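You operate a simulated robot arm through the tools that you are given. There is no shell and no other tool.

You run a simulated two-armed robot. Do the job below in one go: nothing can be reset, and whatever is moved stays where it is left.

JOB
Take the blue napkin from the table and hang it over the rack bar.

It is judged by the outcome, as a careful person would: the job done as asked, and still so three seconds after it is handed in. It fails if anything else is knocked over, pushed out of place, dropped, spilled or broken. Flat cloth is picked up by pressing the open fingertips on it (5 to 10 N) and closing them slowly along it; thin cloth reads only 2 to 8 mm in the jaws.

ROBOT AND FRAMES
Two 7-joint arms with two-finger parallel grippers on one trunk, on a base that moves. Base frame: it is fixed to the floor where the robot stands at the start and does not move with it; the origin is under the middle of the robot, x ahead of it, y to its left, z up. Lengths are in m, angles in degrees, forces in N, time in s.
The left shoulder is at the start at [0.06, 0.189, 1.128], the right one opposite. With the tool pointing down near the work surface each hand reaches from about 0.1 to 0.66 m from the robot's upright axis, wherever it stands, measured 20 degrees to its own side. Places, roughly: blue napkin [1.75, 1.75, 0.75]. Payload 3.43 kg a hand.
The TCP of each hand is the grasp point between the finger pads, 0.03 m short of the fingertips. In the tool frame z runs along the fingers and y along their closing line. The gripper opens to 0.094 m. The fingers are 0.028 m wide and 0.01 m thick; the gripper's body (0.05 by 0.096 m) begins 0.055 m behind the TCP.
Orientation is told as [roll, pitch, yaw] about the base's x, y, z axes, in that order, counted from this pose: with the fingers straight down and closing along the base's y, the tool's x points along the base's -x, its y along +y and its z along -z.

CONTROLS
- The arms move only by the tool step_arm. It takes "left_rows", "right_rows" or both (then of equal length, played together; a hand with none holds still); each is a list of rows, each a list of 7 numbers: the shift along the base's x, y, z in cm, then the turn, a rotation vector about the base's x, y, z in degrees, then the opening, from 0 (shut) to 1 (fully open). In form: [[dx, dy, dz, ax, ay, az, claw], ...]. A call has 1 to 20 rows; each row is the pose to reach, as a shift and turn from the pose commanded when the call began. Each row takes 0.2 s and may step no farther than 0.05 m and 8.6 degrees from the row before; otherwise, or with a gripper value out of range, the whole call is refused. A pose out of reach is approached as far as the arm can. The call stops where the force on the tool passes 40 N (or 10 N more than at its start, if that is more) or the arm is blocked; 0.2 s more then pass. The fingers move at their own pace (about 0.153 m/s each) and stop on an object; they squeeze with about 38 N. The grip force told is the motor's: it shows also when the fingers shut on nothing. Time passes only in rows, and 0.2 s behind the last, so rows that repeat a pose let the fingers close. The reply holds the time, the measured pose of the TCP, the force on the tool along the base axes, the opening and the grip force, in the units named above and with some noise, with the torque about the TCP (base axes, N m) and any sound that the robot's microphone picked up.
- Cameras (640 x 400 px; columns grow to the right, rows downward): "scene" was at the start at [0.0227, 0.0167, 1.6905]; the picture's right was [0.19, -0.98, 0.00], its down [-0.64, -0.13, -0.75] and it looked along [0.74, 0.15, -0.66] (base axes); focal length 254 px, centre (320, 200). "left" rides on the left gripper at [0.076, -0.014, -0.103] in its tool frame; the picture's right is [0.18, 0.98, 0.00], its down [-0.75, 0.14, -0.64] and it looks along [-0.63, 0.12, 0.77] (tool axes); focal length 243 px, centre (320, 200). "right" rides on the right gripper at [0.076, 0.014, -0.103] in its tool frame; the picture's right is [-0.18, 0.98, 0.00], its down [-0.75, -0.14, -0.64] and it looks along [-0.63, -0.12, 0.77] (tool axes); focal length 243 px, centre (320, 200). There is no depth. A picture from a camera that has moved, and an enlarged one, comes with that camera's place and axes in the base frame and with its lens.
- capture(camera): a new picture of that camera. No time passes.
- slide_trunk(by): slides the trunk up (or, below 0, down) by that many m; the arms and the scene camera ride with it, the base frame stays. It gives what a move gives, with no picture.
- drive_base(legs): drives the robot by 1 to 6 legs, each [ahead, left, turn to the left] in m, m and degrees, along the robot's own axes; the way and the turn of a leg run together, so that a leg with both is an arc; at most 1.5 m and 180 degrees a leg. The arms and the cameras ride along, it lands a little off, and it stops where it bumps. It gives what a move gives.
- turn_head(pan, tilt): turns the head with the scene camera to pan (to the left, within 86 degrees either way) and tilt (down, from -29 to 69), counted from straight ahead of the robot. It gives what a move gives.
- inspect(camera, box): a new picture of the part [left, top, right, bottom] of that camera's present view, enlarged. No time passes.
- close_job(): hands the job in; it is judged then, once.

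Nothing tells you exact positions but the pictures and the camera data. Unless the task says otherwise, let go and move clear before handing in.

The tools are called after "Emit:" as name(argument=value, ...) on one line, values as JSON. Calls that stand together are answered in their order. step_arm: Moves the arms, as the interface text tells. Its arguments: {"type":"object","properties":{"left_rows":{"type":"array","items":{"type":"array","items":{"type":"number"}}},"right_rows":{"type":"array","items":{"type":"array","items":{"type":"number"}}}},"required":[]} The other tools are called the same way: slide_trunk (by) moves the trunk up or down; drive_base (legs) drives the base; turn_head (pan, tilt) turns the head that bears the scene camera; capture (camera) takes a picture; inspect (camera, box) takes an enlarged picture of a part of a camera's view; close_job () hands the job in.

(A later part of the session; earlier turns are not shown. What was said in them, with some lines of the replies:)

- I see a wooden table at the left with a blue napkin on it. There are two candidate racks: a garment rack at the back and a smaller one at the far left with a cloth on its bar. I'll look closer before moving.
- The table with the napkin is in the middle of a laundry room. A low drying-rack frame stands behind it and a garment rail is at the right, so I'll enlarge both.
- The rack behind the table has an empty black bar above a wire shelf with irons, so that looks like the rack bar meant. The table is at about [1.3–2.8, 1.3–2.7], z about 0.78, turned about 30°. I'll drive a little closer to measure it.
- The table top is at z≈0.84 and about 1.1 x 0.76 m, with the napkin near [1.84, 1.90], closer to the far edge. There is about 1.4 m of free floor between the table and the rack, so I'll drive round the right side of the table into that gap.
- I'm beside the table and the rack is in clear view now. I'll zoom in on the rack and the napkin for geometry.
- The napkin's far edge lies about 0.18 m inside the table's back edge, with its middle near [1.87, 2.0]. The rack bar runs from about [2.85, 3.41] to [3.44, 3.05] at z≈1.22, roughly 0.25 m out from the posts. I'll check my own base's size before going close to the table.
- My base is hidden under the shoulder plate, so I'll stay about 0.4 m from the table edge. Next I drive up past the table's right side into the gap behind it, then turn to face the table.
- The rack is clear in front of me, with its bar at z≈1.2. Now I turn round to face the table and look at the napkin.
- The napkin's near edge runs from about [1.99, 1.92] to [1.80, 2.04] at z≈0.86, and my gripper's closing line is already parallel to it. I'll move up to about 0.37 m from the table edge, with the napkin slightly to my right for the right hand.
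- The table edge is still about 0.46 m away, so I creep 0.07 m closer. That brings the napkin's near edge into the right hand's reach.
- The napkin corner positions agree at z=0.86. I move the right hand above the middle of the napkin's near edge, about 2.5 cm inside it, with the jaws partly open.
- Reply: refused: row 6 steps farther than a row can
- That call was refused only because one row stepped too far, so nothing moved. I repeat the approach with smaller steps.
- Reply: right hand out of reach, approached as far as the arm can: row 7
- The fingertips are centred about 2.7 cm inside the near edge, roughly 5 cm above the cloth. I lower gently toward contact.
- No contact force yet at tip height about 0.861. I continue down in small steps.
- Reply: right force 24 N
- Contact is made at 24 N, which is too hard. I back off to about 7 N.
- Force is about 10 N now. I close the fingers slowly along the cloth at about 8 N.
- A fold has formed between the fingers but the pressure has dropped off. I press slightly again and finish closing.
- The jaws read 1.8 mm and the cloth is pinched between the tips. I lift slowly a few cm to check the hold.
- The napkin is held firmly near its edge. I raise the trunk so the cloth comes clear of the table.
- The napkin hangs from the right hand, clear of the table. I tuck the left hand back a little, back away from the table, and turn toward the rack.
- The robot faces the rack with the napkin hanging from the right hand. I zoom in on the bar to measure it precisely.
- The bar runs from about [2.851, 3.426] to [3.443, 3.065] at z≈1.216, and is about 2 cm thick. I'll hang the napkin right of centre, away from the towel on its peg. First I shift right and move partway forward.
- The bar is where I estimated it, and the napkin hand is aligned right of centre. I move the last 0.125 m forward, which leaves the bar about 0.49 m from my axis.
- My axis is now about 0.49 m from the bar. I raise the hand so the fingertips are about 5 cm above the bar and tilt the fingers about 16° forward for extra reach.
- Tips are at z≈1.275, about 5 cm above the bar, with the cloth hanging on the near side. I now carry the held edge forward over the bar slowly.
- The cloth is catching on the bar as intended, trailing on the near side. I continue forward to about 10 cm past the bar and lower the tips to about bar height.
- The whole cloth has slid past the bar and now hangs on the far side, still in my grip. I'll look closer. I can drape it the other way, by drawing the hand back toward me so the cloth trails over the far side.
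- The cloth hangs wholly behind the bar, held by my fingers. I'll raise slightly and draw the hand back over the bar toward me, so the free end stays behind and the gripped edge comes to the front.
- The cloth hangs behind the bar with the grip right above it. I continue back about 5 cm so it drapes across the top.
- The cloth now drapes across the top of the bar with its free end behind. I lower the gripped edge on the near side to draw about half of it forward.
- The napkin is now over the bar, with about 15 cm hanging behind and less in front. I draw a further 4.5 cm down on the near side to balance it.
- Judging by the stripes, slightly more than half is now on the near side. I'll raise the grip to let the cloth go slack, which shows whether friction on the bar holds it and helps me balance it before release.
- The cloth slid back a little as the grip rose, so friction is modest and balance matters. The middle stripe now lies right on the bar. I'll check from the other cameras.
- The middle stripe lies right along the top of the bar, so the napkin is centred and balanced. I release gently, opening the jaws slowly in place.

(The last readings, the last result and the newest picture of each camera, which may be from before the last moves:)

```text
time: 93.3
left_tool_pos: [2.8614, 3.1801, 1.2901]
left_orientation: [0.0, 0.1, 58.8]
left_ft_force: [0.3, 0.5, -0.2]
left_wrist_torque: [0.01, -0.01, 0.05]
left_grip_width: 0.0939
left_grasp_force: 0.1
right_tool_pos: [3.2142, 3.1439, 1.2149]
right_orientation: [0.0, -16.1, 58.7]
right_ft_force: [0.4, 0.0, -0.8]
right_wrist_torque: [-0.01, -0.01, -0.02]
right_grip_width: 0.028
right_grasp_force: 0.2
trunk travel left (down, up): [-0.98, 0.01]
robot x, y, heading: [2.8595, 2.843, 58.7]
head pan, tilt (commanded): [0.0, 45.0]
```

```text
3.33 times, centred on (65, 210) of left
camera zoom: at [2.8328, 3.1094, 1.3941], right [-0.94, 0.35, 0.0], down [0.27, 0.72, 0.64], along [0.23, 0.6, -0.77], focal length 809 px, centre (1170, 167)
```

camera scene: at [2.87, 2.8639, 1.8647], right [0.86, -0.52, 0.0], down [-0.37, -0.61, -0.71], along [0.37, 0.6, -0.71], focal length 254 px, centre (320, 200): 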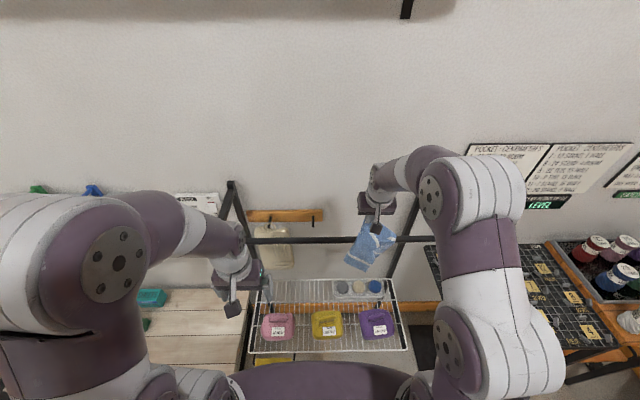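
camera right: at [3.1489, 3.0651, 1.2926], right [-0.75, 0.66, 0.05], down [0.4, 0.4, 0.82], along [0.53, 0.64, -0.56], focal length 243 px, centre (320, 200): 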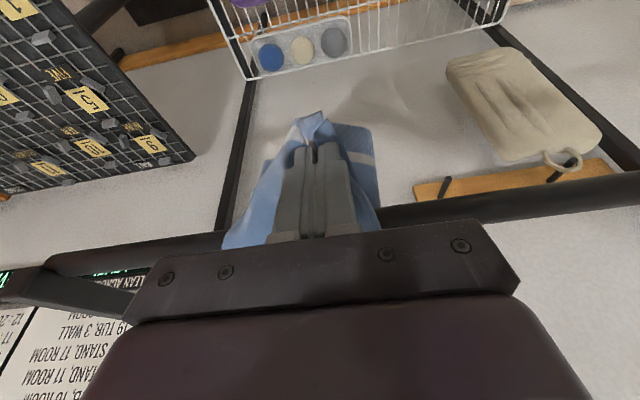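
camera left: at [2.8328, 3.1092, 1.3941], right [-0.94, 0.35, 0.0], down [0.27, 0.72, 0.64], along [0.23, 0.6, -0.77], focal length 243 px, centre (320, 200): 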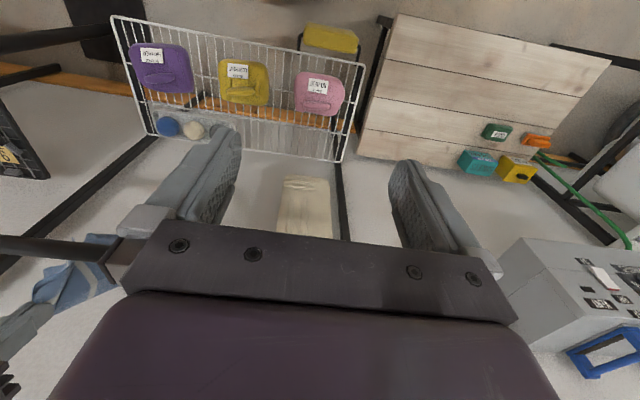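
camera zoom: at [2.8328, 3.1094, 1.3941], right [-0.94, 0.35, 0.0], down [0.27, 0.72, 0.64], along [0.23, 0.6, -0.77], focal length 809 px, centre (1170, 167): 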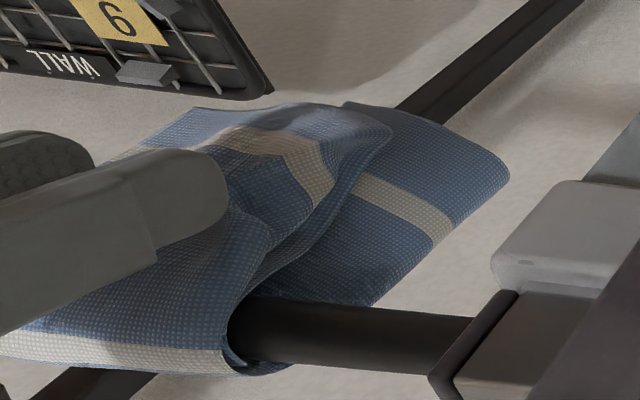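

The napkin opened out and hangs evenly over the bar, and the fingers are in front of it. I withdraw the hand straight back toward the robot.

Emit:
step_arm(right_rows=[[-0.5, -0.85, 0, 0, 0, 0, 0.3], [-1.0, -1.7, 0, 0, 0, 0, 0.3], [-1.6, -2.6, 0, 0, 0, 0, 0.3], [-2.2, -3.6, 0, 0, 0, 0, 0.3]])

Emit:
inspect(camera="right", box=[140, 60, 480, 260])

Emit:
inspect(camera="left", box=[0, 150, 130, 270])

```text
time: 94.3
left_tool_pos: [2.8617, 3.1805, 1.2909]
left_orientation: [0.0, 0.0, 58.8]
left_ft_force: [-1.1, -0.1, -0.4]
left_wrist_torque: [0.0, 0.0, -0.02]
left_grip_width: 0.0938
left_grasp_force: 0.1
right_tool_pos: [3.1923, 3.1086, 1.2146]
right_orientation: [-0.1, -16.0, 58.8]
right_ft_force: [0.2, -0.1, -0.2]
right_wrist_torque: [-0.02, 0.01, -0.01]
right_grip_width: 0.0283
right_grasp_force: 0.1
trunk travel left (down, up): [-0.98, 0.01]
robot x, y, heading: [2.856, 2.8388, 58.8]
head pan, tilt (commanded): [0.0, 45.0]
```

```text
1.88 times, centred on (310, 160) of right
camera zoom: at [3.1274, 3.0289, 1.2918], right [-0.75, 0.66, 0.05], down [0.4, 0.4, 0.82], along [0.53, 0.64, -0.56], focal length 457 px, centre (339, 275)
```

zoom: 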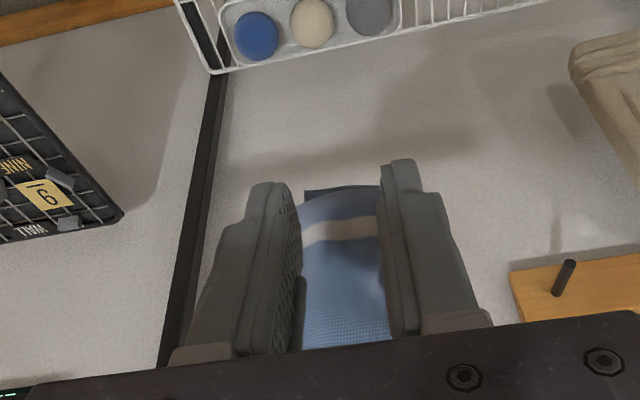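

```text
3.33 times, centred on (65, 210) of left
camera zoom: at [2.8325, 3.1088, 1.3942], right [-0.94, 0.35, 0.0], down [0.27, 0.72, 0.64], along [0.23, 0.6, -0.77], focal length 809 px, centre (1170, 167)
```

zoom: 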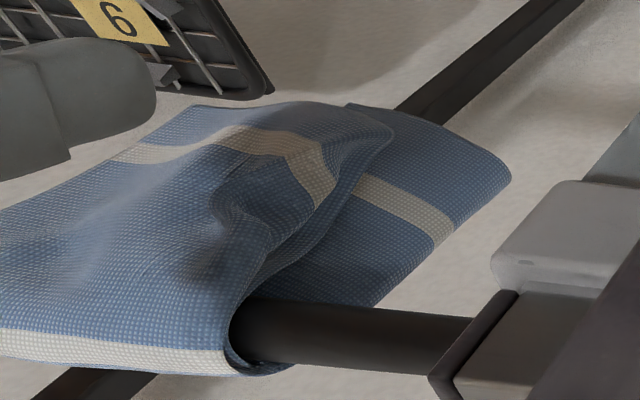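

The hand is free and the napkin stays put, evenly draped. I draw the hand farther back.

Emit:
step_arm(right_rows=[[-1.5, -2.5, 0, 0, 0, 0, 0.3], [-3, -5, 0, 0, 0, 0, 0.3], [-4.5, -7.5, 0, 0, 0, 0, 0.3], [-6, -9.8, 0, 0, 0, 0, 0.3]])

Emit:
capture(camera="scene")

Emit:
inspect(camera="left", box=[0, 140, 160, 280])

```text
time: 95.3
left_tool_pos: [2.8619, 3.1812, 1.2904]
left_orientation: [0.0, 0.1, 58.8]
left_ft_force: [0.5, 0.6, 0.5]
left_wrist_torque: [0.02, 0.01, 0.02]
left_grip_width: 0.0938
left_grasp_force: 0.1
right_tool_pos: [3.1367, 3.0183, 1.2134]
right_orientation: [-0.2, -15.9, 58.8]
right_ft_force: [0.2, -0.2, 0.1]
right_wrist_torque: [0.04, -0.01, 0.0]
right_grip_width: 0.028
right_grasp_force: 0.0
right hand out of reach, approached as far as the arm can: row 4
trunk travel left (down, up): [-0.98, 0.01]
robot x, y, heading: [2.8574, 2.8467, 58.8]
head pan, tilt (commanded): [0.0, 45.0]
```

```text
taken
camera scene: at [2.8691, 2.8627, 1.8647], right [0.86, -0.52, 0.0], down [-0.37, -0.6, -0.71], along [0.37, 0.6, -0.71], focal length 254 px, centre (320, 200)
```

scene: 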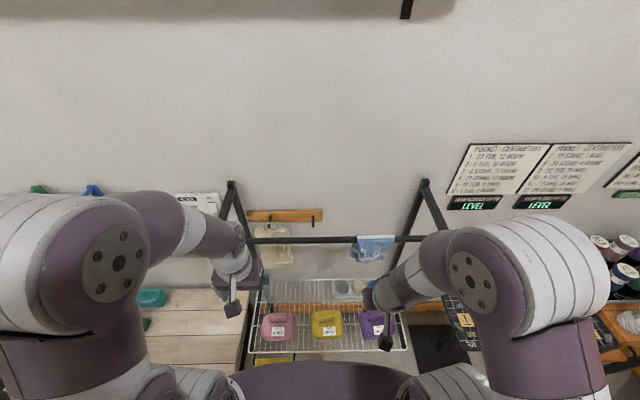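

```text
2.86 times, centred on (80, 210) of left
camera zoom: at [2.8329, 3.1096, 1.394], right [-0.94, 0.35, 0.0], down [0.27, 0.72, 0.64], along [0.23, 0.6, -0.77], focal length 693 px, centre (1006, 171)
```

zoom: 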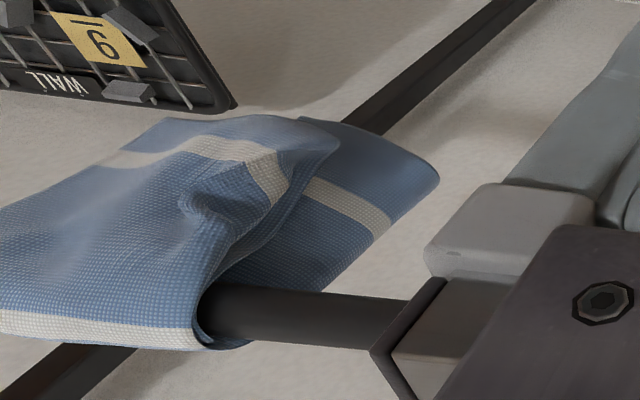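

The napkin hangs over the bar with both halves down and the stripe on top. I back the base off a little for a clear final check.

Emit:
drive_base(legs=[[-0.25, 0, 0]])

Emit:
turn_head(pan=-10, tilt=35)

Emit:
capture(camera="scene")

Emit:
inspect(camera="scene", box=[230, 150, 430, 320])

```text
time: 97.1
left_tool_pos: [2.728, 2.9606, 1.2896]
left_orientation: [-0.1, 0.0, 58.6]
left_ft_force: [-0.6, 0.2, -0.2]
left_wrist_torque: [0.0, 0.02, 0.0]
left_grip_width: 0.0942
left_grasp_force: 0.0
right_tool_pos: [3.0037, 2.7984, 1.2125]
right_orientation: [-0.3, -15.9, 58.6]
right_ft_force: [-0.7, 0.4, 0.1]
right_wrist_torque: [-0.04, -0.01, -0.02]
right_grip_width: 0.0281
right_grasp_force: 0.0
trunk travel left (down, up): [-0.98, 0.01]
robot x, y, heading: [2.7219, 2.6195, 58.8]
head pan, tilt (commanded): [0.0, 45.0]
```

```text
time: 97.8
left_tool_pos: [2.7276, 2.96, 1.291]
left_orientation: [0.1, 0.0, 58.7]
left_ft_force: [0.3, -1.1, 0.3]
left_wrist_torque: [-0.03, 0.02, 0.03]
left_grip_width: 0.094
left_grasp_force: 0.0
right_tool_pos: [3.0025, 2.7964, 1.2136]
right_orientation: [-0.3, -16.0, 58.6]
right_ft_force: [-0.8, -0.1, -0.2]
right_wrist_torque: [0.02, 0.02, -0.02]
right_grip_width: 0.028
right_grasp_force: 0.0
trunk travel left (down, up): [-0.98, 0.01]
robot x, y, heading: [2.7229, 2.6216, 58.7]
head pan, tilt (commanded): [-10.0, 35.0]
```

```text
taken
camera scene: at [2.7501, 2.6369, 1.8795], right [0.75, -0.66, 0.0], down [-0.38, -0.43, -0.82], along [0.54, 0.62, -0.57], focal length 254 px, centre (320, 200)
```

scene: 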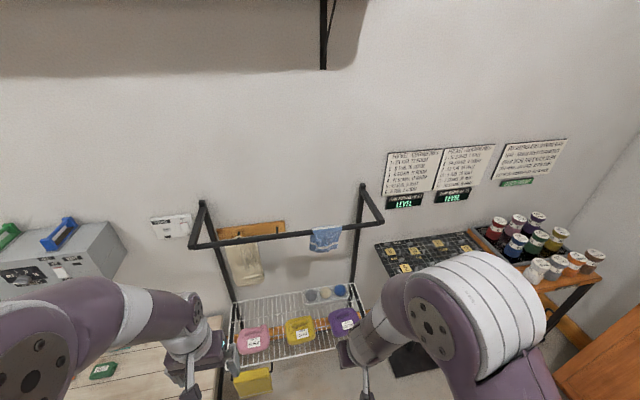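

```text
2.35 times, centred on (330, 235) of scene
camera zoom: at [2.7501, 2.6369, 1.8795], right [0.75, -0.66, 0.0], down [-0.38, -0.43, -0.82], along [0.54, 0.62, -0.57], focal length 598 px, centre (296, 118)
```

zoom: 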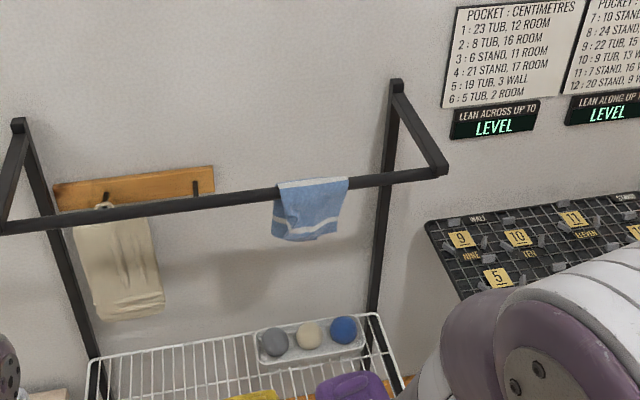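

The napkin hangs steadily over the rack bar and has not moved in the seconds since release. Nothing nearby is disturbed, the hand is open and clear, and I'm handing the job in.

Emit:
close_job()

```text
The job is handed in.
```

The blue napkin is hanging over the top bar of the drying rack behind the table, roughly centred with both halves down. It had not moved in the seconds after release. The hand is open and clear, and nothing else looks disturbed.

- **Which bar:** the room also has a garment rail with clothes on it. I took "the rack bar" to mean the empty bar on the drying rack nearest the napkin.
- **First pass:** the cloth slid right over to the far side of the bar while still in my grip. I drew it back and released it with its middle stripe lying along the top of the bar.
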